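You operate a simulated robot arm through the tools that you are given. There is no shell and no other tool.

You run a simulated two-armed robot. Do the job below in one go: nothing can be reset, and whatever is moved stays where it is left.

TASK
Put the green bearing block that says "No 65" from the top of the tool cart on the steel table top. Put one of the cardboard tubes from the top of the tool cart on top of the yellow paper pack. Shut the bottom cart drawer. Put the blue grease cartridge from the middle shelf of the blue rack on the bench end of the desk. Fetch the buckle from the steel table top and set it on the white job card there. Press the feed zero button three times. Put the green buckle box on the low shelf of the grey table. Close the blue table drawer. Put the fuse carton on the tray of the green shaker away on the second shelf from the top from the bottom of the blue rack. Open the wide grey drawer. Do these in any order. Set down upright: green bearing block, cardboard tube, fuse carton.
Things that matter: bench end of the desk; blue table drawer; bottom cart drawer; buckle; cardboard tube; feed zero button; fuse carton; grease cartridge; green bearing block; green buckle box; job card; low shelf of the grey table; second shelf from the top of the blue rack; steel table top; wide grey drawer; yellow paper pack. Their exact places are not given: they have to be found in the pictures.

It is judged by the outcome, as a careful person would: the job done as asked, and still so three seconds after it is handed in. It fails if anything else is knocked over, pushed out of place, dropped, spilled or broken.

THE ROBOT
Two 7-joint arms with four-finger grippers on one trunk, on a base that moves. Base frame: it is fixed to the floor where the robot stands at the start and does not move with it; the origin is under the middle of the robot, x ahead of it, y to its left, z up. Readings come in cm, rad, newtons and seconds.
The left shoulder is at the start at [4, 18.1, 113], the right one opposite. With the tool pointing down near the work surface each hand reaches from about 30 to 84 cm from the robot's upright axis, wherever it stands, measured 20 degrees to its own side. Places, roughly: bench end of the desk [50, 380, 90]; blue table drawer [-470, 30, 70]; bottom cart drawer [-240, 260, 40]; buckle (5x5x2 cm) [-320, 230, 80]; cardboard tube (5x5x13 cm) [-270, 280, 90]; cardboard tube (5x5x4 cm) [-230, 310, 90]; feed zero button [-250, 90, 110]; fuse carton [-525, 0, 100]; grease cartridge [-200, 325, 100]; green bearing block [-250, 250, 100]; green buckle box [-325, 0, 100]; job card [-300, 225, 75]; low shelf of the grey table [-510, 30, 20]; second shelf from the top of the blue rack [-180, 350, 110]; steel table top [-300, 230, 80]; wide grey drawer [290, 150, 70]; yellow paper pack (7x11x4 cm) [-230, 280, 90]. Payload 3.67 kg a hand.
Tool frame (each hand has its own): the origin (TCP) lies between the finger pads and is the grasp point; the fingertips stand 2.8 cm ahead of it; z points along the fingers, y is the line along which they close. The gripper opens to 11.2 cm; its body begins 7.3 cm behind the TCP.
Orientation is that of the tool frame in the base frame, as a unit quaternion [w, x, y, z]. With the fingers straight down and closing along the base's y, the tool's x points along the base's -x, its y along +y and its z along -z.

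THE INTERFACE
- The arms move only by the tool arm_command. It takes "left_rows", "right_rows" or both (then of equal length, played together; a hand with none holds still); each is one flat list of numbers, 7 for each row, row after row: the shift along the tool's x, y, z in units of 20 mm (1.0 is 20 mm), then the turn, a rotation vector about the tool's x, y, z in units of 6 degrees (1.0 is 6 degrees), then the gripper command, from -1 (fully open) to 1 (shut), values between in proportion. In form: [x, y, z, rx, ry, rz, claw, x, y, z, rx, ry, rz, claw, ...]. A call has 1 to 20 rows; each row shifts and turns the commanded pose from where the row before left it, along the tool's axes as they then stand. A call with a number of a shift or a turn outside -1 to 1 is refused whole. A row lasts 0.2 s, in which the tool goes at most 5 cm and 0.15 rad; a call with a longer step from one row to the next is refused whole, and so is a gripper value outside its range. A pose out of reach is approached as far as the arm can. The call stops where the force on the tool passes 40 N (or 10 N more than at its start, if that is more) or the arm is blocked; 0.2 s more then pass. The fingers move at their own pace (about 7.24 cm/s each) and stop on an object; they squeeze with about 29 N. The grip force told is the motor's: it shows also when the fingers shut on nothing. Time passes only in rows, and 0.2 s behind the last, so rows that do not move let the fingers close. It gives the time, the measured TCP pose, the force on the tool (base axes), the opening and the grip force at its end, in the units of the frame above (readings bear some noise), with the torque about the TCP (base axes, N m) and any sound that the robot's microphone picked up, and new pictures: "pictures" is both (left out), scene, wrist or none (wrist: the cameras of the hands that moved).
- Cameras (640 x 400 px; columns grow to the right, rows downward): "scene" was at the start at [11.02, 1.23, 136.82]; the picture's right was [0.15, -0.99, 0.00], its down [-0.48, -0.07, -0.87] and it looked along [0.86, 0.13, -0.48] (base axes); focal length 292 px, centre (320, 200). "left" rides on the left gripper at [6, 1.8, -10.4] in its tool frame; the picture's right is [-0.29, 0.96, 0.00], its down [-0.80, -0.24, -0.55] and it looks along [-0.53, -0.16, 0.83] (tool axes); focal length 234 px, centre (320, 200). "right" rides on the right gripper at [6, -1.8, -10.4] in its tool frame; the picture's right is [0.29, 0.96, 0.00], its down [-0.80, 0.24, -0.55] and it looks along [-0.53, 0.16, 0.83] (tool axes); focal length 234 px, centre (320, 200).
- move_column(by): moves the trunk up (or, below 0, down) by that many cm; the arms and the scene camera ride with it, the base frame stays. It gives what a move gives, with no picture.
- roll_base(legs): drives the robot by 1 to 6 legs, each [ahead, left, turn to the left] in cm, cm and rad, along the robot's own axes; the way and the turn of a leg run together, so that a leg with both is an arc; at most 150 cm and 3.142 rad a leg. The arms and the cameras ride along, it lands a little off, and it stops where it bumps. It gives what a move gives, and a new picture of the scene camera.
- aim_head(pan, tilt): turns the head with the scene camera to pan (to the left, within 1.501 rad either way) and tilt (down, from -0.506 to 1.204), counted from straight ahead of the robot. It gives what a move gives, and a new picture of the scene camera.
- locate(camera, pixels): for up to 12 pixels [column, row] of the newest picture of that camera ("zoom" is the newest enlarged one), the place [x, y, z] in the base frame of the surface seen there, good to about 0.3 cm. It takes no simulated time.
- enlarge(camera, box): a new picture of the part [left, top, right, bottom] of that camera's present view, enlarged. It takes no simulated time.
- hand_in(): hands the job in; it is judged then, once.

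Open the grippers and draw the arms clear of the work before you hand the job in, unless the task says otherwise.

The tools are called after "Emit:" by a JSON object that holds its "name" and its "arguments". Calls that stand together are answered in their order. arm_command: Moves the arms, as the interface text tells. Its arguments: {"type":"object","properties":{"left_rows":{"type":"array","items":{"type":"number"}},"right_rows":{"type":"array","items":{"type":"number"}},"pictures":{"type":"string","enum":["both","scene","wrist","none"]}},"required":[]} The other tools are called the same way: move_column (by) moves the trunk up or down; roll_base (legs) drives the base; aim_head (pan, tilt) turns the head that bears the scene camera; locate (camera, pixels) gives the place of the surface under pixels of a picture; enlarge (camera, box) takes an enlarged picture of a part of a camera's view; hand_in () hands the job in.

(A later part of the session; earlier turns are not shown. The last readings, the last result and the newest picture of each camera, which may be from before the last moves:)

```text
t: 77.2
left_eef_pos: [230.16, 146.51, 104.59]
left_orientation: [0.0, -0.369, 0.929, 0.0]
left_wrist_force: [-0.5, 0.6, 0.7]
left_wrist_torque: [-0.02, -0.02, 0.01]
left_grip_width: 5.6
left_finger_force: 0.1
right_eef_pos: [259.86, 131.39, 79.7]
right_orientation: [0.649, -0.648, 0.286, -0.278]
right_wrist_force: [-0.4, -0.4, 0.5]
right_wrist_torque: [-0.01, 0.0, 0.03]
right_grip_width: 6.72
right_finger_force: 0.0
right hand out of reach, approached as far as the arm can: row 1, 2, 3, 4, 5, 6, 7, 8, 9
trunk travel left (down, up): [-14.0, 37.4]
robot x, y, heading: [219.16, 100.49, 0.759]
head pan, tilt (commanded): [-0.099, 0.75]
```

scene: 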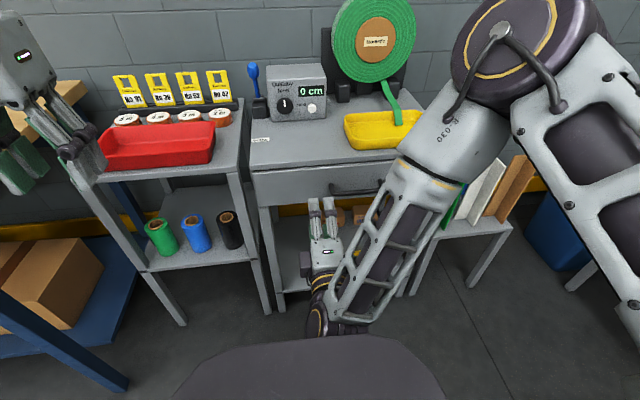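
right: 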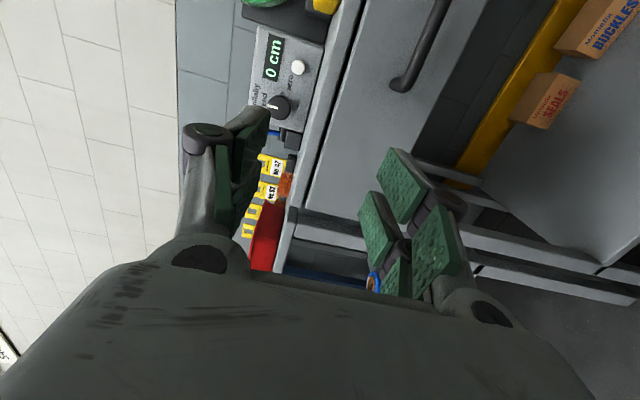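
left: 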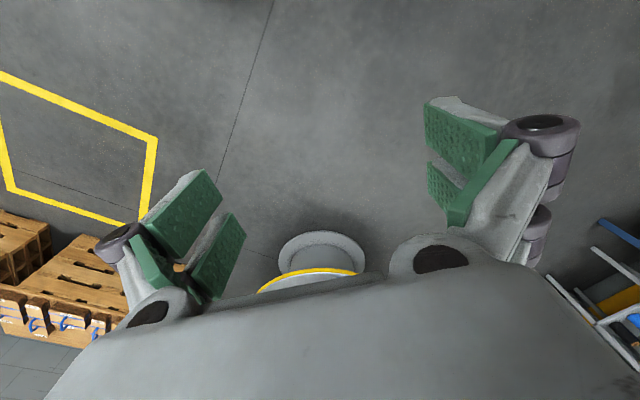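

The arm is folded too tightly; the robot stands too near. I back up 22 cm (the round table behind leaves room) so the arm can straighten.

Emit:
{"name": "roll_base", "arguments": {"legs": [[-22, 0, 0.03]]}}

Emit:
{"name": "arm_command", "arguments": {"right_rows": [0, 0, 1, 0, 0, 0, -0.2, 0, 0, 1, 0, 0, 0, -0.2, 0, 0, 1, 0, 0, 0, -0.2, 0, 0, 1, 0, 0, 0, -0.2, 0, 0, 1, 0, 0, 0, -0.2, 0, 0, 1, 0, 0, 0, -0.2], "pictures": "none"}}

```text
t: 78.9
left_eef_pos: [213.36, 131.65, 104.85]
left_orientation: [0.001, -0.382, 0.924, 0.001]
left_wrist_force: [-0.1, -1.4, 1.0]
left_wrist_torque: [0.02, -0.06, 0.01]
left_grip_width: 5.62
left_finger_force: 0.1
right_eef_pos: [243.34, 117.29, 79.64]
right_orientation: [0.653, -0.651, 0.277, -0.27]
right_wrist_force: [-0.8, 0.0, 0.4]
right_wrist_torque: [-0.03, 0.04, 0.03]
right_grip_width: 6.73
right_finger_force: 0.0
trunk travel left (down, up): [-14.0, 37.4]
robot x, y, heading: [203.92, 84.96, 0.786]
head pan, tilt (commanded): [-0.099, 0.75]
```

scene: 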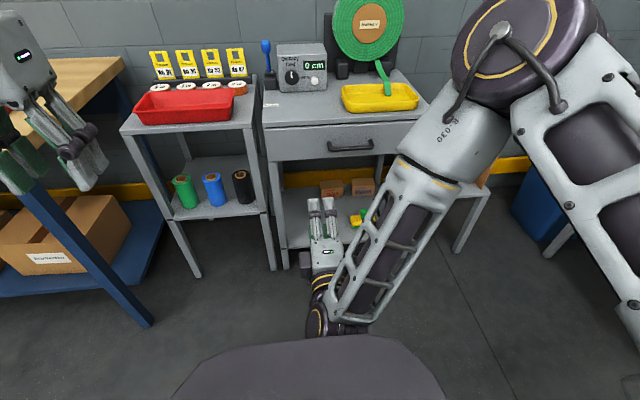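

```text
t: 80.3
left_eef_pos: [213.53, 131.76, 104.64]
left_orientation: [0.0, -0.381, 0.925, 0.0]
left_wrist_force: [0.0, 0.0, 1.9]
left_wrist_torque: [0.04, -0.03, -0.02]
left_grip_width: 5.58
left_finger_force: 0.0
right_eef_pos: [249.61, 127.0, 81.17]
right_orientation: [-0.651, 0.652, -0.278, 0.272]
right_wrist_force: [0.0, 0.7, 0.2]
right_wrist_torque: [0.01, 0.0, 0.0]
right_grip_width: 6.72
right_finger_force: 0.1
right hand out of reach, approached as far as the arm can: row 1, 2, 3, 4, 5, 6
trunk travel left (down, up): [-14.0, 37.4]
robot x, y, heading: [203.63, 85.17, 0.78]
head pan, tilt (commanded): [-0.099, 0.75]
```

Still working out of the folded region; I keep moving ahead along the tool.

Emit:
{"name": "arm_command", "arguments": {"right_rows": [0, 0, 1, 0, 0, 0, -0.2, 0, 0, 1, 0, 0, 0, -0.2, 0, 0, 1, 0, 0, 0, -0.2, 0, 0, 1, 0, 0, 0, -0.2, 0, 0, 1, 0, 0, 0, -0.2], "pictures": "scene"}}

```text
t: 81.5
left_eef_pos: [213.56, 131.73, 104.8]
left_orientation: [0.0, -0.38, 0.925, 0.001]
left_wrist_force: [0.0, -0.2, -0.6]
left_wrist_torque: [-0.04, 0.01, 0.01]
left_grip_width: 5.6
left_finger_force: 0.1
right_eef_pos: [254.92, 135.12, 82.28]
right_orientation: [-0.65, 0.653, -0.28, 0.271]
right_wrist_force: [-0.5, 0.2, -0.7]
right_wrist_torque: [0.06, 0.0, 0.03]
right_grip_width: 6.73
right_finger_force: 0.1
right hand out of reach, approached as far as the arm can: row 1, 2, 3, 4, 5
trunk travel left (down, up): [-14.0, 37.4]
robot x, y, heading: [203.83, 85.19, 0.783]
head pan, tilt (commanded): [-0.099, 0.75]
```

scene: 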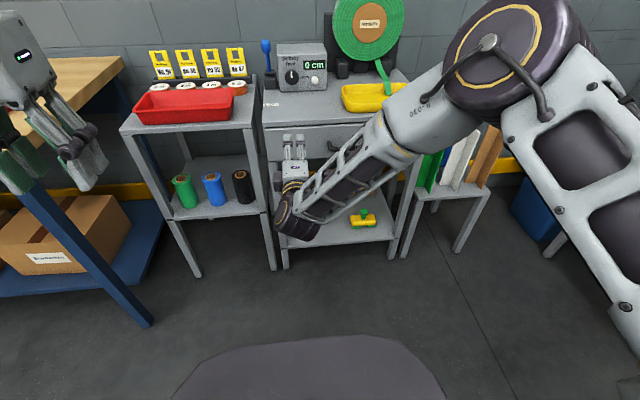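

The arm is still folded with the elbow forward. I raise the hand first, where there is more freedom, and then extend.

Emit:
{"name": "arm_command", "arguments": {"right_rows": [0, -1, 0, 0, 0, 0, -0.2, 0, -1, 0, 0, 0, 0, -0.2, 0, -1, 0, 0, 0, 0, -0.2, 0, -1, 0, 0, 0, 0, -0.2, 0, -1, 0, 0, 0, 0, -0.2, 0, -1, 0, 0, 0, 0, -0.2, 0, -1, 0, 0, 0, 0, -0.2, 0, -1, 0, 0, 0, 0, -0.2, 0, -1, 0, 0, 0, 0, -0.2, 0, -1, 0, 0, 0, 0, -0.2], "pictures": "scene"}}

```text
t: 83.7
left_eef_pos: [213.47, 131.64, 104.65]
left_orientation: [0.0, -0.381, 0.924, 0.0]
left_wrist_force: [0.8, 0.4, -0.5]
left_wrist_torque: [0.04, 0.04, 0.0]
left_grip_width: 5.59
left_finger_force: 0.1
right_eef_pos: [254.79, 134.92, 102.18]
right_orientation: [-0.652, 0.652, -0.277, 0.269]
right_wrist_force: [0.7, 0.0, 0.8]
right_wrist_torque: [0.02, 0.0, 0.01]
right_grip_width: 6.71
right_finger_force: 0.1
trunk travel left (down, up): [-14.0, 37.4]
robot x, y, heading: [203.44, 85.12, 0.779]
head pan, tilt (commanded): [-0.099, 0.75]
```

scene: 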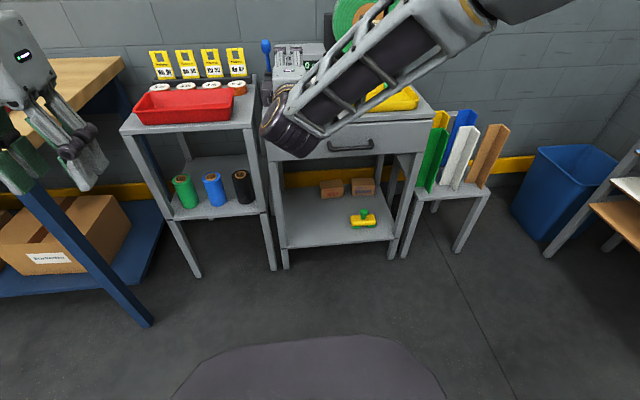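

At z=102 the moves are reachable again. I now shift right about 18 cm at this height.

Emit:
{"name": "arm_command", "arguments": {"right_rows": [1, 0, 0, 0, 0, 0, -0.2, 1, 0, 0, 0, 0, 0, -0.2, 1, 0, 0, 0, 0, 0, -0.2, 1, 0, 0, 0, 0, 0, -0.2, 1, 0, 0, 0, 0, 0, -0.2, 1, 0, 0, 0, 0, 0, -0.2, 1, 0, 0, 0, 0, 0, -0.2, 1, 0, 0, 0, 0, 0, -0.2], "pictures": "scene"}}

```text
t: 85.5
left_eef_pos: [213.42, 131.68, 104.69]
left_orientation: [0.0, -0.381, 0.924, 0.0]
left_wrist_force: [0.8, -0.2, 0.8]
left_wrist_torque: [0.05, 0.03, 0.0]
left_grip_width: 5.6
left_finger_force: 0.1
right_eef_pos: [264.5, 124.64, 104.08]
right_orientation: [-0.649, 0.654, -0.281, 0.271]
right_wrist_force: [0.0, -0.1, 0.1]
right_wrist_torque: [-0.02, 0.02, 0.0]
right_grip_width: 6.71
right_finger_force: 0.0
right hand out of reach, approached as far as the arm can: row 7, 8
trunk travel left (down, up): [-14.0, 37.4]
robot x, y, heading: [203.75, 85.2, 0.784]
head pan, tilt (commanded): [-0.099, 0.75]
```

scene: 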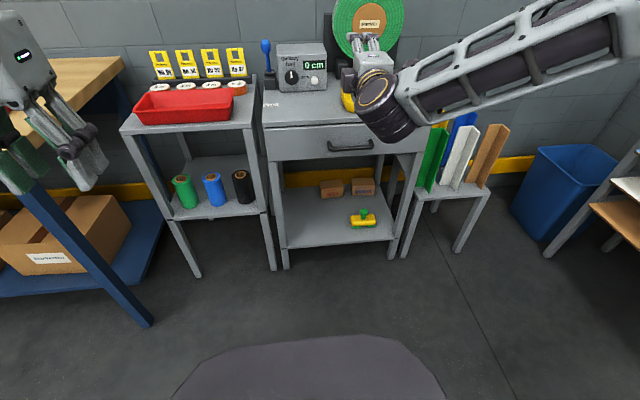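

Reachable at the front. I move ahead 8 cm, then lower.

Emit:
{"name": "arm_command", "arguments": {"right_rows": [0, 0, 1, 0, 0, 0, -0.2, 0, 0, 1, 0, 0, 0, -0.2, 0, 0, 1, 0, 0, 0, -0.2, 0, 0, 1, 0, 0, 0, -0.2, 0, 1, 0, 0, 0, 0, -0.2, 0, 1, 0, 0, 0, 0, -0.2, 0, 1, 0, 0, 0, 0, -0.2, 0, 1, 0, 0, 0, 0, -0.2, 0, 1, 0, 0, 0, 0, -0.2, 0, 1, 0, 0, 0, 0, -0.2, 0, 1, 0, 0, 0, 0, -0.2, 0, 1, 0, 0, 0, 0, -0.2, 0, 1, 0, 0, 0, 0, -0.2, 0, 1, 0, 0, 0, 0, -0.2], "pictures": "scene"}}

```text
t: 88.5
left_eef_pos: [213.46, 131.59, 104.61]
left_orientation: [0.0, -0.381, 0.925, -0.001]
left_wrist_force: [0.0, -0.1, 0.1]
left_wrist_torque: [-0.02, -0.01, -0.01]
left_grip_width: 5.59
left_finger_force: 0.0
right_eef_pos: [268.45, 130.39, 101.72]
right_orientation: [-0.643, 0.658, -0.283, 0.273]
right_wrist_force: [-0.2, 1.0, 0.7]
right_wrist_torque: [-0.02, 0.02, 0.0]
right_grip_width: 6.71
right_finger_force: 0.0
right hand out of reach, approached as far as the arm can: row 1, 4, 5, 6, 7, 8, 9, 10, 11, 12, 13, 14
trunk travel left (down, up): [-14.0, 37.4]
robot x, y, heading: [203.63, 85.15, 0.78]
head pan, tilt (commanded): [-0.099, 0.75]
```

scene: 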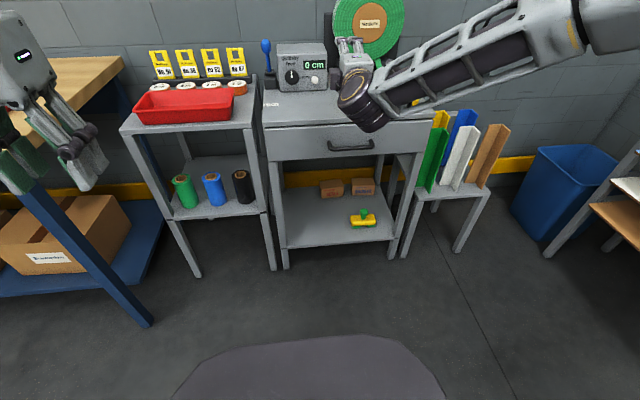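

Lowering fails in this elbow position. I point the hand down again here, extended, to let the elbow fall back, then re-approach.

Emit:
{"name": "arm_command", "arguments": {"right_rows": [0, 0, 0, -1, 0, 0, -0.2, 0, 0, 0, -1, 0, 0, -0.2, 0, 0, 0, -1, 0, 0, -0.2, 0, 0, 0, -1, 0, 0, -0.2, 0, 0, 0, -1, 0, 0, -0.2, 0, 0, 0, -1, 0, 0, -0.2, 0, 0, 0, -1, 0, 0, -0.2, 0, 0, 0, -1, 0, 0, -0.2, 0, 0, 0, -1, 0, 0, -0.2, 0, 0, 0, -1, 0, 0, -0.2, 0, 0, 0, -1, 0, 0, -0.2, 0, 0, 0, -1, 0, 0, -0.2, 0, 0, 0, -1, 0, 0, -0.2, 0, 0, 0, -1, 0, 0, -0.2], "pictures": "scene"}}

```text
t: 91.5
left_eef_pos: [213.44, 131.69, 104.74]
left_orientation: [-0.001, -0.381, 0.924, 0.0]
left_wrist_force: [0.6, -0.1, 0.0]
left_wrist_torque: [0.0, -0.02, -0.01]
left_grip_width: 5.58
left_finger_force: 0.0
right_eef_pos: [268.19, 130.45, 101.83]
right_orientation: [-0.483, 0.785, -0.333, 0.198]
right_wrist_force: [-0.1, -1.1, -0.6]
right_wrist_torque: [0.02, 0.0, 0.0]
right_grip_width: 6.69
right_finger_force: 0.1
right hand out of reach, approached as far as the arm can: row 5, 6, 7, 8, 9, 10, 11, 12, 13, 14
trunk travel left (down, up): [-14.0, 37.4]
robot x, y, heading: [204.04, 85.32, 0.784]
head pan, tilt (commanded): [-0.099, 0.75]
```

scene: 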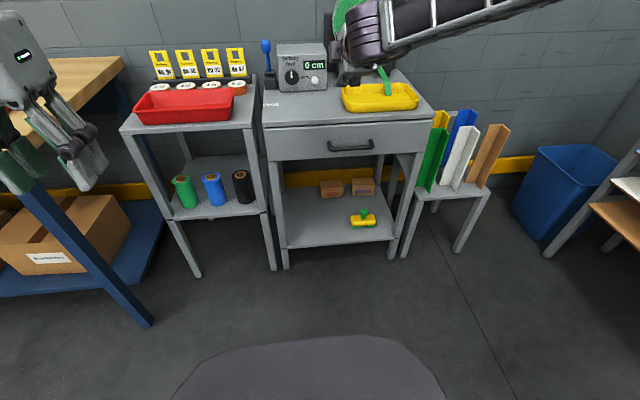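

The wrist roll is at its limit. I roll back 90° so the camera side faces down/back (natural), then point down.

Emit:
{"name": "arm_command", "arguments": {"right_rows": [0, 0, 0, 0, 0, 1, -0.2, 0, 0, 0, 0, 0, 1, -0.2, 0, 0, 0, 0, 0, 1, -0.2, 0, 0, 0, 0, 0, 1, -0.2, 0, 0, 0, 0, 0, 1, -0.2, 0, 0, 0, 0, 0, 1, -0.2, 0, 0, 0, 0, 0, 1, -0.2, 0, 0, 0, 0, 0, 1, -0.2, 0, 0, 0, 0, 0, 1, -0.2, 0, 0, 0, 0, 0, 1, -0.2, 0, 0, 0, 0, 0, 1, -0.2, 0, 0, 0, 0, 0, 1, -0.2, 0, 0, 0, 0, 0, 1, -0.2, 0, 0, 0, 0, 0, 1, -0.2, 0, 0, 0, 0, 0, 1, -0.2], "pictures": "none"}}

Emit:
{"name": "arm_command", "arguments": {"right_rows": [0, 0, 0, 0, 1, 0, -0.2, 0, 0, 0, 0, 1, 0, -0.2, 0, 0, 0, 0, 1, 0, -0.2, 0, 0, 0, 0, 1, 0, -0.2, 0, 0, 0, 0, 1, 0, -0.2, 0, 0, 0, 0, 1, 0, -0.2, 0, 0, 0, 0, 1, 0, -0.2, 0, 0, 0, 0, 1, 0, -0.2, 0, 0, 0, 0, 1, 0, -0.2], "pictures": "scene"}}

```text
t: 94.7
left_eef_pos: [213.49, 131.78, 104.73]
left_orientation: [0.0, -0.381, 0.925, 0.0]
left_wrist_force: [-0.6, 0.0, 0.6]
left_wrist_torque: [0.01, 0.02, -0.02]
left_grip_width: 5.59
left_finger_force: 0.0
right_eef_pos: [268.35, 130.44, 101.67]
right_orientation: [0.481, -0.319, 0.791, 0.202]
right_wrist_force: [0.6, 0.3, -0.3]
right_wrist_torque: [0.0, 0.0, 0.06]
right_grip_width: 6.73
right_finger_force: 0.0
trunk travel left (down, up): [-14.0, 37.4]
robot x, y, heading: [203.62, 85.19, 0.783]
head pan, tilt (commanded): [-0.099, 0.75]
```

```text
t: 96.7
left_eef_pos: [213.4, 131.83, 104.6]
left_orientation: [0.001, -0.382, 0.924, -0.001]
left_wrist_force: [-0.1, 0.8, -0.9]
left_wrist_torque: [-0.02, -0.02, 0.0]
left_grip_width: 5.59
left_finger_force: 0.0
right_eef_pos: [268.11, 130.74, 101.8]
right_orientation: [0.07, -0.378, 0.923, 0.034]
right_wrist_force: [0.1, 0.5, -0.2]
right_wrist_torque: [0.01, -0.03, 0.0]
right_grip_width: 6.71
right_finger_force: 0.1
trunk travel left (down, up): [-14.0, 37.4]
robot x, y, heading: [203.71, 85.21, 0.782]
head pan, tilt (commanded): [-0.099, 0.75]
```

scene: 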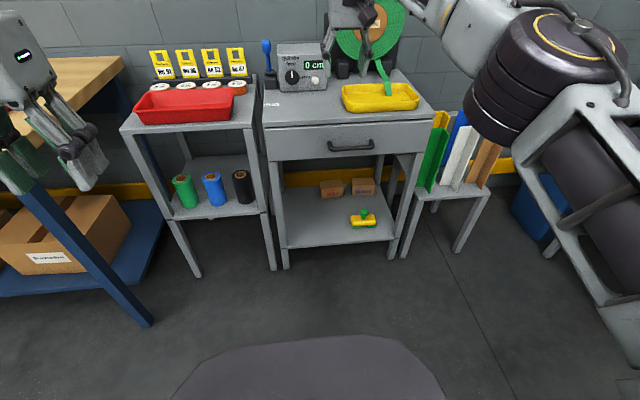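

The hand points down again in a natural arm shape. I look at the wrist view to judge finger thickness for hooking the handle from above.

Emit:
{"name": "enlarge", "arguments": {"camera": "right", "box": [60, 60, 580, 385]}}

Emit:
{"name": "enlarge", "arguments": {"camera": "scene", "box": [0, 0, 160, 200]}}

```text
1.23 times, centred on (320, 222) of right
```

zoom: 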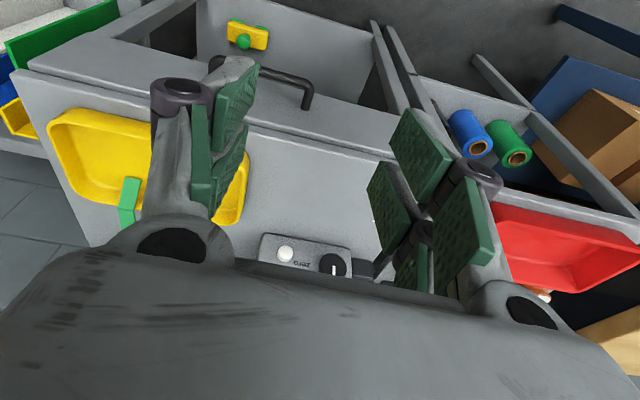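

```text
2.00 times, centred on (80, 100) of scene
```

zoom: 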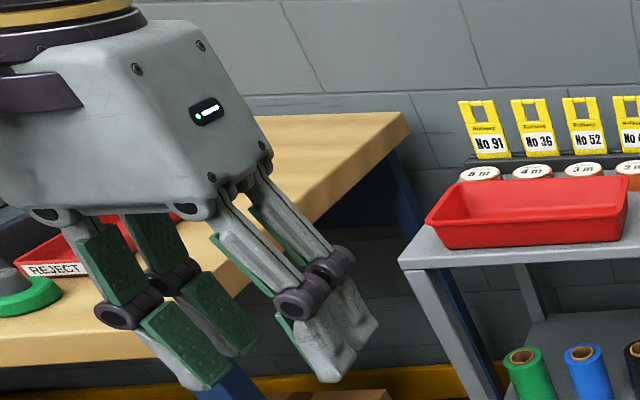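

Finger thickness is about 2 cm, and the gripper body would hit the cabinet top if straight down; a grasp tilted about 40° below horizontal fits. I roll the hand +90° and tilt it forward.

Emit:
{"name": "arm_command", "arguments": {"right_rows": [0, 0, 0, 0, 0, 1, 0, 0, 0, 0, 0, 0, 1, 0, 0, 0, 0, 0, 0, 1, 0, 0, 0, 0, 0, 0, 1, 0, 0, 0, 0, 0, 0, 1, 0, 0, 0, 0, 0, 0, 1, 0, 0, 0, 0, 0, 0, 1, 0, 0, 0, 0, 0, 0, 1, 0, 0, 0, 0, 0, 0, 1, 0, 0, 0, 0, 0, 0, 1, 0, 0, 0, 0, 0, 0, 1, 0, 0, 0, 0, 0, 0, 1, 0, 0, 0, 0, 0, 0, 1, 0, 0, 0, 0, 0, 0, 1, 0, 0, 0, 0, 0, 0, 1, 0], "pictures": "none"}}

Emit:
{"name": "arm_command", "arguments": {"right_rows": [0, 0, 0, -1, 0, 0, 0, 0, 0, 0, -1, 0, 0, 0, 0, 0, 0, -1, 0, 0, 0, 0, 0, 0, -1, 0, 0, 0, 0, 0, 0, -1, 0, 0, 0, 0, 0, 0, -1, 0, 0, 0, 0, 0, 0, -1, 0, 0, 0], "pictures": "scene"}}

```text
t: 99.9
left_eef_pos: [213.42, 131.75, 104.65]
left_orientation: [-0.001, -0.381, 0.925, 0.0]
left_wrist_force: [-0.4, -0.5, -0.1]
left_wrist_torque: [0.01, -0.01, 0.02]
left_grip_width: 5.6
left_finger_force: 0.1
right_eef_pos: [268.03, 130.49, 101.83]
right_orientation: [0.025, 0.387, 0.919, 0.076]
right_wrist_force: [0.1, -0.6, -1.0]
right_wrist_torque: [-0.01, 0.0, -0.03]
right_grip_width: 5.6
right_finger_force: 0.2
trunk travel left (down, up): [-14.0, 37.4]
robot x, y, heading: [203.64, 85.42, 0.784]
head pan, tilt (commanded): [-0.099, 0.75]
```

```text
t: 101.5
left_eef_pos: [213.41, 131.6, 104.68]
left_orientation: [0.0, -0.381, 0.924, 0.0]
left_wrist_force: [0.7, 0.7, 0.3]
left_wrist_torque: [-0.02, 0.0, 0.03]
left_grip_width: 5.59
left_finger_force: 0.1
right_eef_pos: [268.32, 130.37, 101.74]
right_orientation: [0.162, 0.351, 0.831, 0.4]
right_wrist_force: [0.4, -0.2, -0.8]
right_wrist_torque: [-0.01, 0.0, 0.02]
right_grip_width: 5.59
right_finger_force: 0.0
trunk travel left (down, up): [-14.0, 37.4]
robot x, y, heading: [203.41, 85.21, 0.782]
head pan, tilt (commanded): [-0.099, 0.75]
```

scene: 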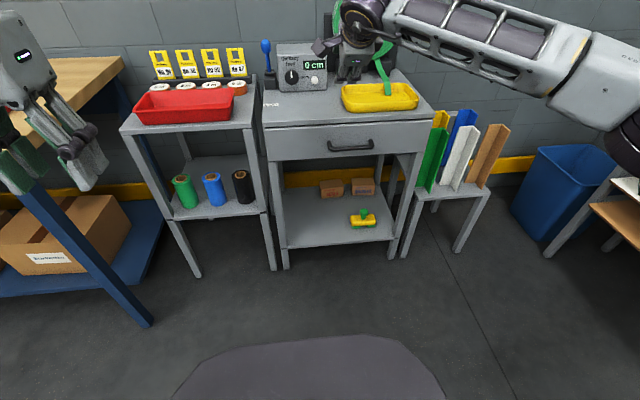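

The hand is tilted 39° below horizontal and reachable. I lower it in front of the cabinet to 9 cm short of the bar.

Emit:
{"name": "arm_command", "arguments": {"right_rows": [-0.285, -0.82, 0.94, 0, 0, 0, 0.3, -0.285, -0.82, 0.94, 0, 0, 0, 0.3, -0.285, -0.82, 0.94, 0, 0, 0, 0.3, -0.285, -0.82, 0.94, 0, 0, 0, 0.3, -0.285, -0.82, 0.94, 0, 0, 0, 0.3, -0.285, -0.82, 0.94, 0, 0, 0, 0.3, -0.285, -0.82, 0.94, 0, 0, 0, 0.3, -0.285, -0.82, 0.94, 0, 0, 0, 0.3, -0.285, -0.82, 0.94, 0, 0, 0, 0.3, -0.285, -0.82, 0.94, 0, 0, 0, 0.3], "pictures": "both"}}

```text
t: 103.7
left_eef_pos: [213.55, 131.65, 104.66]
left_orientation: [0.001, -0.381, 0.924, 0.0]
left_wrist_force: [0.1, -0.2, 0.1]
left_wrist_torque: [-0.02, 0.01, -0.02]
left_grip_width: 5.62
left_finger_force: 0.1
right_eef_pos: [275.18, 129.61, 77.08]
right_orientation: [0.162, 0.352, 0.831, 0.399]
right_wrist_force: [-0.2, 0.0, 0.6]
right_wrist_torque: [-0.02, 0.02, 0.05]
right_grip_width: 3.91
right_finger_force: 0.1
trunk travel left (down, up): [-14.0, 37.4]
robot x, y, heading: [203.62, 84.85, 0.784]
head pan, tilt (commanded): [-0.099, 0.75]
```

scene: 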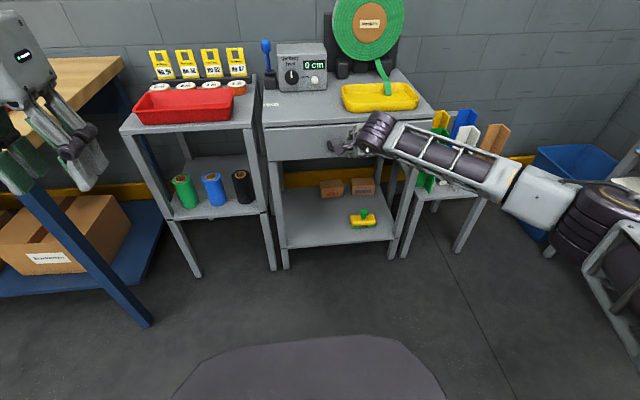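
right: 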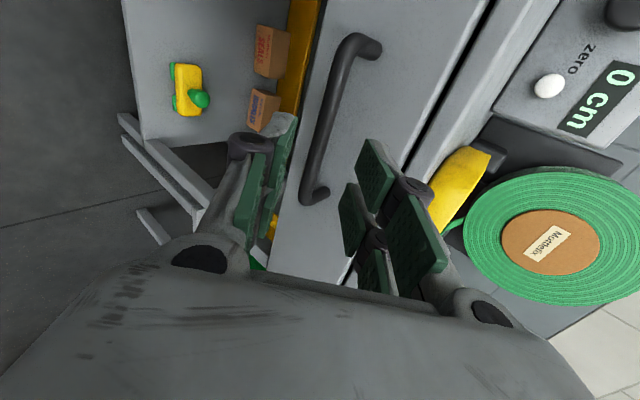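

The handle is visible at (330,120) between the finger lines. I check its place from this camera.

Emit:
{"name": "locate", "arguments": {"camera": "right", "pixels": [[340, 70], [330, 105], [322, 140], [315, 175], [370, 80], [290, 140]]}}

```text
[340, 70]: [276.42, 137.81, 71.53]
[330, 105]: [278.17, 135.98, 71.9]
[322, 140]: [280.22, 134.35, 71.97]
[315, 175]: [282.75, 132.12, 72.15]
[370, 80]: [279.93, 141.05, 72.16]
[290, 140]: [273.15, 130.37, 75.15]
```

The bar is confirmed at about (280,134.3,71.5). I narrow the opening to 3 cm and slide in 7.7 cm, then close.

Emit:
{"name": "arm_command", "arguments": {"right_rows": [0, 0, 0, 0, 0, 0, 0.45, 0, 0, 0, 0, 0, 0, 0.45, 0, 0, 0.77, 0, 0, 0, 0.45, 0, 0, 0.77, 0, 0, 0, 0.45, 0, 0, 0.77, 0, 0, 0, 0.45, 0, 0, 0.77, 0, 0, 0, 0.45, 0, 0, 0.77, 0, 0, 0, 0.45], "pictures": "both"}}

```text
t: 105.3
left_eef_pos: [213.61, 131.76, 104.67]
left_orientation: [0.0, -0.381, 0.925, 0.0]
left_wrist_force: [0.2, -0.5, 0.4]
left_wrist_torque: [-0.01, 0.0, 0.0]
left_grip_width: 5.6
left_finger_force: 0.0
right_eef_pos: [279.31, 133.82, 72.58]
right_orientation: [0.162, 0.351, 0.831, 0.399]
right_wrist_force: [0.2, 0.7, 0.0]
right_wrist_torque: [-0.02, 0.0, 0.03]
right_grip_width: 3.09
right_finger_force: 0.0
trunk travel left (down, up): [-14.0, 37.4]
robot x, y, heading: [203.95, 84.94, 0.788]
head pan, tilt (commanded): [-0.099, 0.75]
```

scene: 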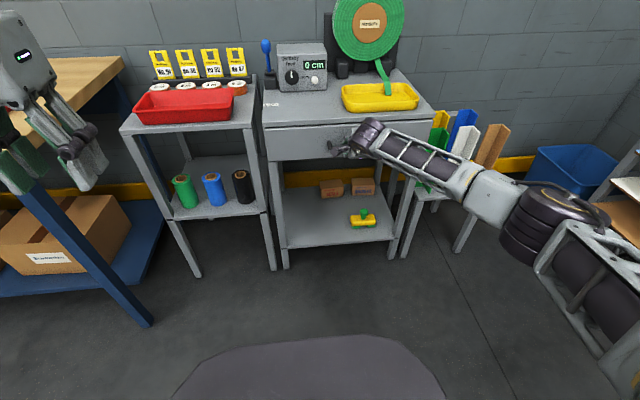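
right: 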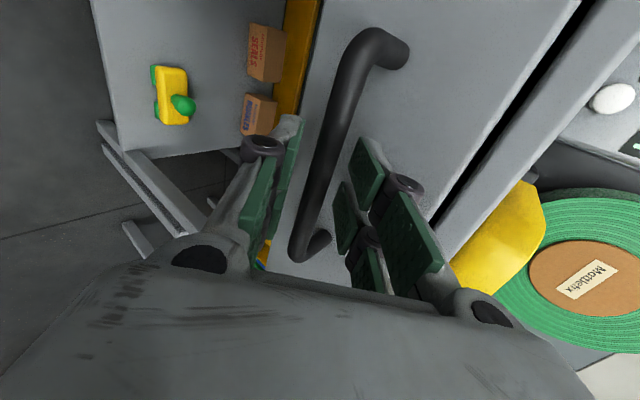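

The bar lies between the finger pairs with no contact force. I close the fingers on it.

Emit:
{"name": "arm_command", "arguments": {"right_rows": [0, 0, 0, 0, 0, 0, 1, 0, 0, 0, 0, 0, 0, 1, 0, 0, 0, 0, 0, 0, 1, 0, 0, 0, 0, 0, 0, 1], "pictures": "none"}}

```text
t: 106.3
left_eef_pos: [213.41, 131.8, 104.72]
left_orientation: [0.0, -0.382, 0.924, 0.0]
left_wrist_force: [-1.0, -0.5, 0.5]
left_wrist_torque: [0.0, 0.02, -0.02]
left_grip_width: 5.6
left_finger_force: 0.0
right_eef_pos: [279.29, 133.78, 72.6]
right_orientation: [0.162, 0.351, 0.832, 0.398]
right_wrist_force: [1.6, -1.0, 2.6]
right_wrist_torque: [-1.02, -1.12, 1.21]
right_grip_width: 1.39
right_finger_force: 45.2
trunk travel left (down, up): [-14.0, 37.4]
robot x, y, heading: [203.43, 85.15, 0.782]
head pan, tilt (commanded): [-0.099, 0.75]
```

Grip holds at 1.4 cm. I pull straight back along the face normal.

Emit:
{"name": "arm_command", "arguments": {"right_rows": [-0.015, -0.6275, -0.7787, 0, 0, 0, 1, -0.015, -0.6275, -0.7787, 0, 0, 0, 1, -0.015, -0.6275, -0.7787, 0, 0, 0, 1, -0.015, -0.6275, -0.7787, 0, 0, 0, 1, -0.015, -0.6275, -0.7787, 0, 0, 0, 1, -0.015, -0.6275, -0.7787, 0, 0, 0, 1, -0.015, -0.6275, -0.7787, 0, 0, 0, 1, -0.015, -0.6275, -0.7787, 0, 0, 0, 1, -0.015, -0.6275, -0.7787, 0, 0, 0, 1, -0.015, -0.6275, -0.7787, 0, 0, 0, 1], "pictures": "both"}}

```text
t: 108.5
left_eef_pos: [213.52, 131.55, 104.77]
left_orientation: [0.001, -0.381, 0.924, 0.0]
left_wrist_force: [-0.1, 0.9, -0.3]
left_wrist_torque: [-0.04, 0.0, 0.05]
left_grip_width: 5.59
left_finger_force: 0.1
right_eef_pos: [265.28, 119.43, 72.63]
right_orientation: [0.162, 0.353, 0.831, 0.398]
right_wrist_force: [7.9, -8.3, 8.1]
right_wrist_torque: [-1.18, -1.22, 1.13]
right_grip_width: 1.38
right_finger_force: 45.1
trunk travel left (down, up): [-14.0, 37.4]
robot x, y, heading: [203.93, 84.93, 0.784]
head pan, tilt (commanded): [-0.099, 0.75]
```

scene: 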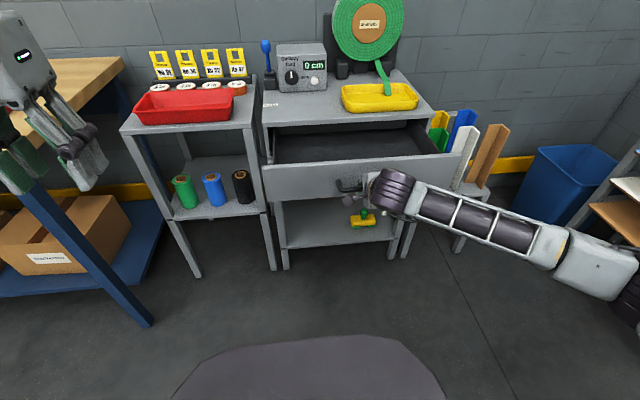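
right: 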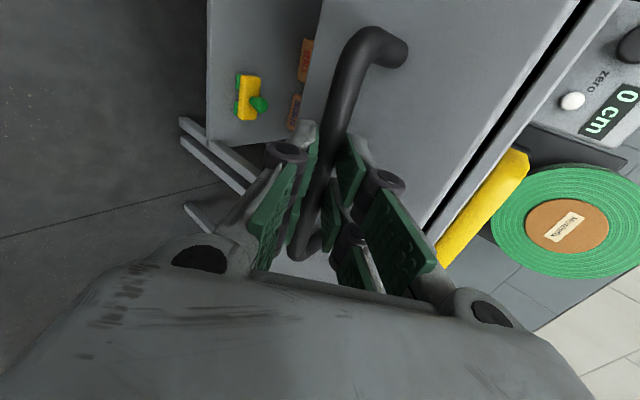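

The drawer is open 20 cm. I pull another 8 cm gently.

Emit:
{"name": "arm_command", "arguments": {"right_rows": [-0.015, -0.6275, -0.7787, 0, 0, 0, 1, -0.015, -0.6275, -0.7787, 0, 0, 0, 1, -0.015, -0.6275, -0.7787, 0, 0, 0, 1, -0.015, -0.6275, -0.7787, 0, 0, 0, 1], "pictures": "none"}}

```text
t: 109.2
left_eef_pos: [213.46, 131.59, 104.72]
left_orientation: [0.001, -0.382, 0.924, 0.0]
left_wrist_force: [0.7, -0.3, -0.2]
left_wrist_torque: [0.02, -0.01, 0.02]
left_grip_width: 5.61
left_finger_force: 0.1
right_eef_pos: [262.28, 116.53, 72.63]
right_orientation: [0.162, 0.349, 0.831, 0.402]
right_wrist_force: [6.1, 11.0, -4.6]
right_wrist_torque: [-1.17, -1.14, 0.89]
right_grip_width: 1.4
right_finger_force: 44.9
trunk travel left (down, up): [-14.0, 37.4]
robot x, y, heading: [203.31, 84.9, 0.782]
head pan, tilt (commanded): [-0.099, 0.75]
stopped in row 3 (right hand): the force on the tool passed its limit at 52 N (the readings are from after the stop); the commanded pose is now the measured one
```

The drawer reached its end stop at about 24 cm open. I open the fingers and draw back along the tool axis.

Emit:
{"name": "arm_command", "arguments": {"right_rows": [0, 0, 0, 0, 0, 0, 0.4, 0, 0, 0, 0, 0, 0, 0.4, 0, 0, 0, 0, 0, 0, 0.4, 0, 0, -1, 0, 0, 0, 0.4, 0, 0, -1, 0, 0, 0, 0.4, 0, 0, -1, 0, 0, 0, 0.4, 0, 0, -1, 0, 0, 0, 0.4, 0, 0, -1, 0, 0, 0, 0.4], "pictures": "both"}}

```text
t: 111.0
left_eef_pos: [213.46, 131.78, 104.77]
left_orientation: [0.0, -0.381, 0.924, -0.001]
left_wrist_force: [0.4, -0.7, 0.5]
left_wrist_torque: [-0.01, -0.01, -0.01]
left_grip_width: 5.59
left_finger_force: 0.0
right_eef_pos: [256.98, 111.11, 78.88]
right_orientation: [0.162, 0.351, 0.83, 0.402]
right_wrist_force: [0.5, 0.2, -0.8]
right_wrist_torque: [-0.03, -0.02, 0.02]
right_grip_width: 3.38
right_finger_force: 0.0
trunk travel left (down, up): [-14.0, 37.4]
robot x, y, heading: [203.8, 85.17, 0.784]
head pan, tilt (commanded): [-0.099, 0.75]
```

scene: 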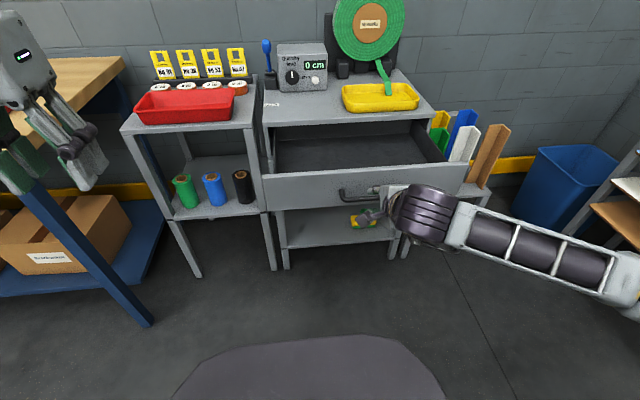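
right: 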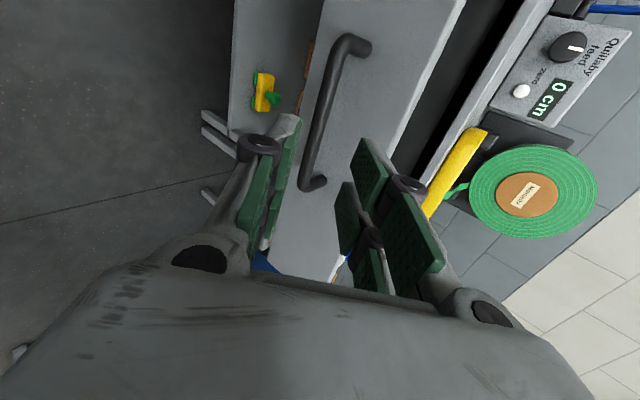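

The drawer stands open. I raise the right hand and turn it back to pointing down.

Emit:
{"name": "arm_command", "arguments": {"right_rows": [0.01, 0.78, -0.63, 0, 0, 0, 0, 0.01, 0.78, -0.63, 0, 0, 0, 0, 0.01, 0.78, -0.63, 0, 0, 0, 0, 0.01, 0.78, -0.63, 0, 0, 0, 0, 0.01, 0.78, -0.63, 0, 0, 0, 0, 0.01, 0.78, -0.63, 0, 0, 0, 0, 0.01, 0.78, -0.63, 0, 0, 0, 0, 0.01, 0.78, -0.63, 0, 0, 0, 0, 0, 0, 0, 1, 0, 0, 0, 0, 0, 0, 1, 0, 0, 0, 0, 0, 0, 1, 0, 0, 0, 0, 0, 0, 1, 0, 0, 0, 0, 0, 0, 1, 0, 0, 0, 0, 0, 0, 1, 0, 0, 0, 0, 0, 0, 1, 0, 0, 0, 0, 0, 0, 1, 0, 0, 0, 0, 0, 0, 0.55, 0, 0, 0], "pictures": "none"}}

Emit:
{"name": "arm_command", "arguments": {"right_rows": [0, 0, 0, 0, 0, -1, 0, 0, 0, 0, 0, 0, -1, 0, 0, 0, 0, 0, 0, -1, 0, 0, 0, 0, 0, 0, -1, 0, 0, 0, 0, 0, 0, -1, 0, 0, 0, 0, 0, 0, -1, 0, 0, 0, 0, 0, 0, -1, 0, 0, 0, 0, 0, 0, -1, 0, 0, 0, 0, 0, 0, -1, 0, 0, 0, 0, 0, 0, -1, 0, 0, 0, 0, 0, 0, -1, 0, 0, 0, 0, 0, 0, -1, 0, 0, 0, 0, 0, 0, -1, 0, 0, 0, 0, 0, 0, -1, 0, 0, 0, 0, 0, 0, -1, 0], "pictures": "none"}}

```text
t: 114.6
left_eef_pos: [213.46, 131.68, 104.75]
left_orientation: [0.001, -0.381, 0.924, 0.0]
left_wrist_force: [0.6, -0.4, -0.5]
left_wrist_torque: [-0.02, 0.02, 0.0]
left_grip_width: 5.61
left_finger_force: 0.0
right_eef_pos: [256.74, 110.8, 94.92]
right_orientation: [-0.005, 0.386, 0.922, 0.003]
right_wrist_force: [0.7, -0.7, 0.2]
right_wrist_torque: [-0.02, 0.0, -0.03]
right_grip_width: 5.63
right_finger_force: 0.0
trunk travel left (down, up): [-14.0, 37.4]
robot x, y, heading: [203.47, 85.34, 0.785]
head pan, tilt (commanded): [-0.099, 0.75]
```

```text
t: 117.8
left_eef_pos: [213.38, 131.7, 104.7]
left_orientation: [-0.001, -0.381, 0.925, 0.0]
left_wrist_force: [-0.3, 0.2, 0.3]
left_wrist_torque: [-0.02, -0.02, -0.02]
left_grip_width: 5.6
left_finger_force: 0.0
right_eef_pos: [256.97, 110.81, 95.17]
right_orientation: [-0.001, -0.381, 0.925, 0.006]
right_wrist_force: [0.0, 0.1, 1.0]
right_wrist_torque: [0.01, 0.03, -0.02]
right_grip_width: 5.56
right_finger_force: 0.1
trunk travel left (down, up): [-14.0, 37.4]
robot x, y, heading: [203.27, 85.28, 0.786]
head pan, tilt (commanded): [-0.099, 0.75]
```

Both hands point down. I tuck the right hand up and back, and raise the trunk again for driving.

Emit:
{"name": "arm_command", "arguments": {"right_rows": [0, 0, -1, 0, 0, 0, 0, 0, 0, -1, 0, 0, 0, 0, 1, 0, 0, 0, 0, 0, 0, 1, 0, 0, 0, 0, 0, 0, 1, 0, 0, 0, 0, 0, 0, 1, 0, 0, 0, 0, 0, 0, 1, 0, 0, 0, 0, 0, 0, 1, 0, 0, 0, 0, 0, 0, 1, 0, 0, 0, 0, 0, 0, 1, 0, 0, 0, 0, 0, 0, 1, 0, 0, 0, 0, 0, 0], "pictures": "none"}}

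Emit:
{"name": "move_column", "arguments": {"by": 11}}

Emit:
{"name": "aim_head", "arguments": {"pan": 0.3, "tilt": 0.4}}

Emit:
{"name": "roll_base", "arguments": {"legs": [[0, 0, 1.57]]}}

```text
t: 120.2
left_eef_pos: [213.38, 131.61, 104.77]
left_orientation: [0.001, -0.381, 0.925, 0.001]
left_wrist_force: [-1.0, 0.5, -0.6]
left_wrist_torque: [-0.02, -0.02, -0.03]
left_grip_width: 5.59
left_finger_force: 0.1
right_eef_pos: [243.87, 98.32, 98.91]
right_orientation: [0.0, -0.379, 0.925, 0.007]
right_wrist_force: [-0.2, 0.1, 0.3]
right_wrist_torque: [-0.01, 0.04, -0.02]
right_grip_width: 5.61
right_finger_force: 0.0
trunk travel left (down, up): [-14.0, 37.4]
robot x, y, heading: [203.83, 85.13, 0.783]
head pan, tilt (commanded): [-0.099, 0.75]
```

```text
t: 121.6
left_eef_pos: [213.44, 131.73, 115.63]
left_orientation: [0.0, -0.381, 0.924, 0.0]
left_wrist_force: [0.2, 0.2, -0.5]
left_wrist_torque: [0.0, 0.03, -0.03]
left_grip_width: 5.61
left_finger_force: 0.1
right_eef_pos: [243.98, 98.26, 110.0]
right_orientation: [-0.002, -0.38, 0.925, 0.006]
right_wrist_force: [0.2, 0.0, 0.0]
right_wrist_torque: [-0.01, -0.02, -0.02]
right_grip_width: 5.59
right_finger_force: 0.1
trunk travel left (down, up): [-25.0, 26.4]
robot x, y, heading: [204.04, 85.15, 0.779]
head pan, tilt (commanded): [-0.099, 0.75]
```

```text
t: 122.5
left_eef_pos: [213.52, 131.69, 115.66]
left_orientation: [0.0, -0.382, 0.924, 0.001]
left_wrist_force: [0.3, 0.2, -0.9]
left_wrist_torque: [0.02, 0.01, 0.0]
left_grip_width: 5.61
left_finger_force: 0.0
right_eef_pos: [243.96, 98.29, 109.95]
right_orientation: [-0.002, -0.38, 0.925, 0.007]
right_wrist_force: [0.1, 0.0, -0.5]
right_wrist_torque: [0.01, 0.01, -0.01]
right_grip_width: 5.62
right_finger_force: 0.0
trunk travel left (down, up): [-25.0, 26.4]
robot x, y, heading: [203.47, 85.18, 0.781]
head pan, tilt (commanded): [0.3, 0.4]
```

scene: 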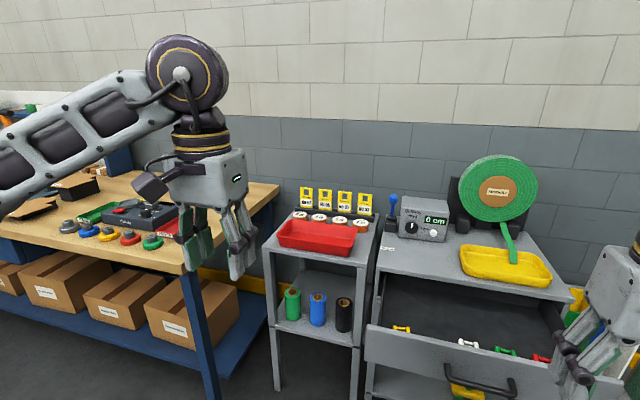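

```text
t: 127.0
left_eef_pos: [157.53, 96.43, 115.72]
left_orientation: [0.0, 0.917, -0.399, -0.001]
left_wrist_force: [0.1, 0.1, 0.4]
left_wrist_torque: [-0.02, -0.01, 0.02]
left_grip_width: 5.63
left_finger_force: 0.1
right_eef_pos: [191.7, 125.82, 109.91]
right_orientation: [0.005, 0.916, -0.401, -0.003]
right_wrist_force: [-0.1, 0.2, -0.5]
right_wrist_torque: [-0.05, 0.01, -0.01]
right_grip_width: 5.6
right_finger_force: 0.1
trunk travel left (down, up): [-25.0, 26.4]
robot x, y, heading: [203.73, 85.06, 2.319]
head pan, tilt (commanded): [0.3, 0.4]
```

scene: 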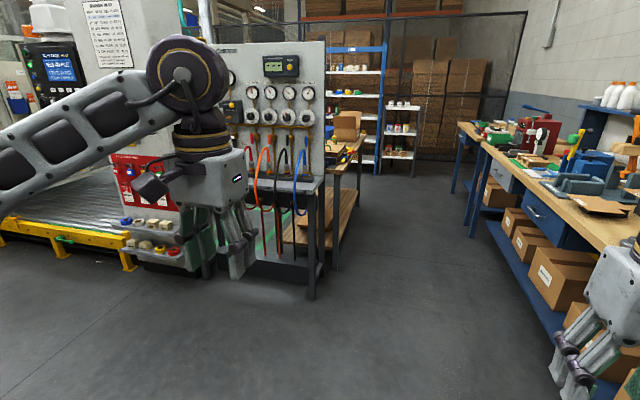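

The aisle between gauge cabinet and sample bench is clear; the desk appears at (470,130) and a blue rack at (360,100). I locate corner points before driving.

Emit:
{"name": "locate", "arguments": {"camera": "scene", "pixels": [[312, 295], [323, 178], [366, 145], [336, 265], [470, 235], [452, 190], [480, 128], [500, 125], [410, 180], [375, 165], [565, 320], [345, 60]]}}

Emit:
{"name": "enlarge", "arguments": {"camera": "scene", "box": [300, 40, 560, 200]}}

```text
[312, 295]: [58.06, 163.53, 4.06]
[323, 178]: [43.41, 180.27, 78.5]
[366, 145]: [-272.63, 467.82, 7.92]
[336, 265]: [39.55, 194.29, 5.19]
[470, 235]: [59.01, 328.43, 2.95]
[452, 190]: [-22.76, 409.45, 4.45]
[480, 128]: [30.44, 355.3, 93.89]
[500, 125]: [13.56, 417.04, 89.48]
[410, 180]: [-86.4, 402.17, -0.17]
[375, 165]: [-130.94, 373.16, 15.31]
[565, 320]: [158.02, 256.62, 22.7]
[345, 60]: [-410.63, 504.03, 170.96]
```

```text
2.46 times, centred on (430, 120) of scene
```

zoom: 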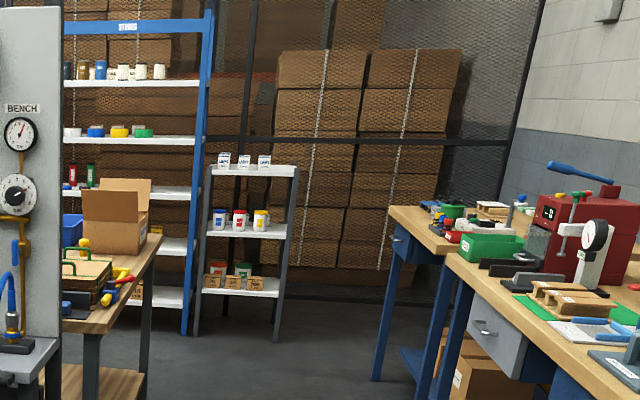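

The corridor is about 105 cm wide. I drive along it toward the stores area.

Emit:
{"name": "roll_base", "arguments": {"legs": [[0, 0, 0.037], [150, -11, 0]]}}

Emit:
{"name": "aim_head", "arguments": {"pan": 0.5, "tilt": 0.35}}

Emit:
{"name": "aim_head", "arguments": {"pan": -0.3, "tilt": 0.4}}

```text
refused: leg 2 is longer than a leg can be; nothing moved
```

```text
t: 127.8
left_eef_pos: [157.38, 96.33, 115.74]
left_orientation: [0.0, 0.917, -0.399, 0.0]
left_wrist_force: [0.3, -0.8, -0.3]
left_wrist_torque: [-0.01, -0.03, 0.02]
left_grip_width: 5.59
left_finger_force: 0.0
right_eef_pos: [191.88, 125.86, 109.96]
right_orientation: [0.006, 0.916, -0.401, -0.003]
right_wrist_force: [-0.5, -0.5, -0.3]
right_wrist_torque: [0.02, 0.02, -0.01]
right_grip_width: 5.61
right_finger_force: 0.1
trunk travel left (down, up): [-25.0, 26.4]
robot x, y, heading: [203.68, 85.45, 2.32]
head pan, tilt (commanded): [0.499, 0.351]
```

scene: 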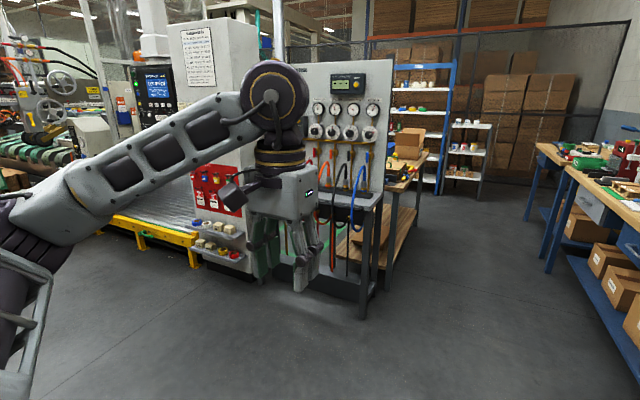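

```text
t: 128.9
left_eef_pos: [157.47, 96.33, 115.73]
left_orientation: [0.0, 0.917, -0.4, 0.0]
left_wrist_force: [-0.1, 0.6, -0.7]
left_wrist_torque: [-0.01, 0.01, -0.03]
left_grip_width: 5.6
left_finger_force: 0.0
right_eef_pos: [191.78, 125.75, 109.85]
right_orientation: [0.005, 0.916, -0.401, -0.004]
right_wrist_force: [-0.3, -0.5, -0.6]
right_wrist_torque: [-0.01, -0.02, 0.04]
right_grip_width: 5.58
right_finger_force: 0.1
trunk travel left (down, up): [-25.0, 26.4]
robot x, y, heading: [203.56, 85.12, 2.324]
head pan, tilt (commanded): [-0.3, 0.4]
```

scene: 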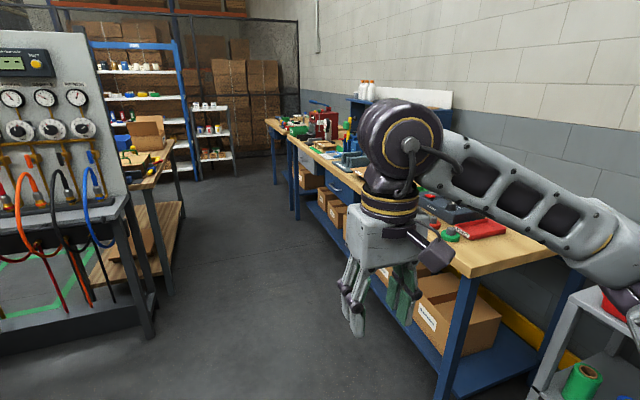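

The leg was too long; I split it into shorter legs.

Emit:
{"name": "roll_base", "arguments": {"legs": [[0, 0, 0.033], [120, -11, 0], [40, 0, 0]]}}

Emit:
{"name": "aim_head", "arguments": {"pan": 0.6, "tilt": 0.4}}

Emit:
{"name": "aim_head", "arguments": {"pan": -0.2, "tilt": 0.4}}

```text
t: 137.4
left_eef_pos: [57.86, 214.95, 115.94]
left_orientation: [0.0, 0.92, -0.391, -0.001]
left_wrist_force: [0.8, -0.1, 0.0]
left_wrist_torque: [-0.03, 0.03, 0.01]
left_grip_width: 5.58
left_finger_force: 0.0
right_eef_pos: [91.67, 244.9, 109.88]
right_orientation: [0.007, 0.92, -0.392, -0.005]
right_wrist_force: [-0.5, -0.5, -0.6]
right_wrist_torque: [-0.03, 0.01, 0.01]
right_grip_width: 5.6
right_finger_force: 0.1
trunk travel left (down, up): [-25.0, 26.4]
robot x, y, heading: [103.84, 204.0, 2.34]
head pan, tilt (commanded): [-0.3, 0.4]
stopped in leg 3: the robot was blocked; the commanded pose is now the measured one
```

scene: 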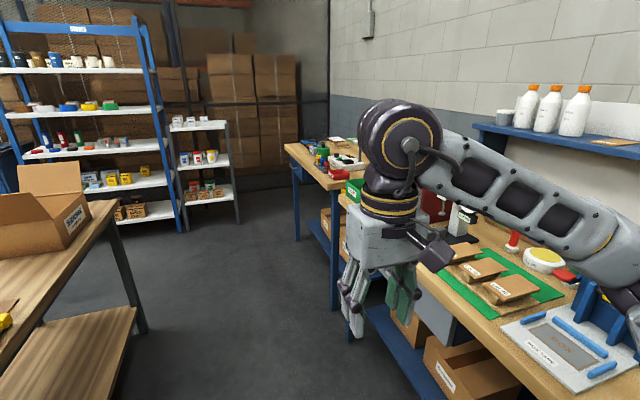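

```text
t: 138.6
left_eef_pos: [57.75, 214.87, 115.91]
left_orientation: [0.002, 0.92, -0.391, 0.0]
left_wrist_force: [0.1, 0.0, 0.7]
left_wrist_torque: [0.02, 0.02, 0.03]
left_grip_width: 5.6
left_finger_force: 0.0
right_eef_pos: [91.67, 244.84, 109.73]
right_orientation: [0.008, 0.919, -0.393, -0.005]
right_wrist_force: [0.0, -0.3, -0.5]
right_wrist_torque: [0.01, 0.0, -0.01]
right_grip_width: 5.62
right_finger_force: 0.2
trunk travel left (down, up): [-25.0, 26.4]
robot x, y, heading: [103.91, 204.06, 2.337]
head pan, tilt (commanded): [0.6, 0.4]
```

scene: 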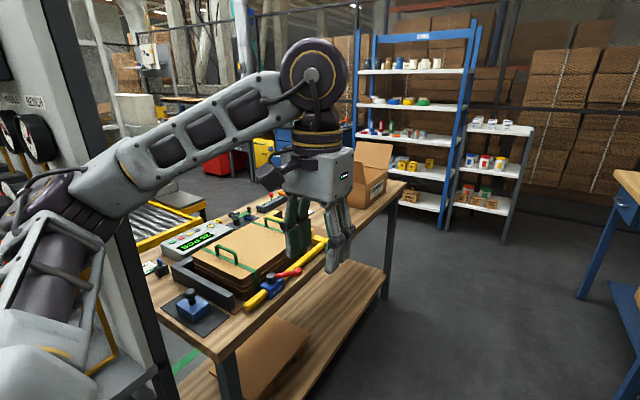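

```text
t: 139.7
left_eef_pos: [57.72, 214.86, 115.85]
left_orientation: [0.002, 0.921, -0.391, -0.001]
left_wrist_force: [-0.2, -0.9, 0.5]
left_wrist_torque: [-0.01, -0.01, 0.01]
left_grip_width: 5.63
left_finger_force: 0.2
right_eef_pos: [91.6, 244.98, 109.74]
right_orientation: [0.007, 0.919, -0.393, -0.005]
right_wrist_force: [0.0, -0.1, 0.5]
right_wrist_torque: [0.02, 0.03, 0.0]
right_grip_width: 5.6
right_finger_force: 0.1
trunk travel left (down, up): [-25.0, 26.4]
robot x, y, heading: [103.45, 203.99, 2.333]
head pan, tilt (commanded): [-0.201, 0.4]
```

scene: 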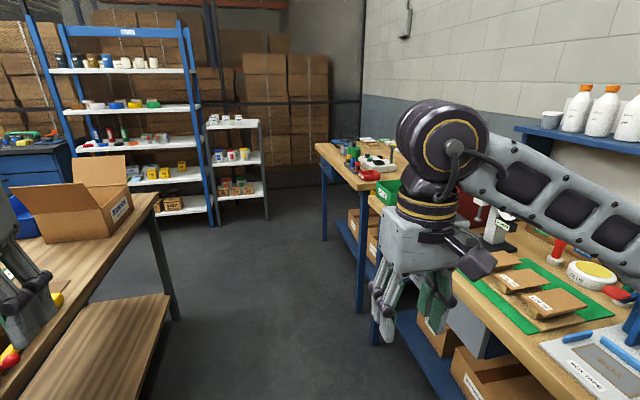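

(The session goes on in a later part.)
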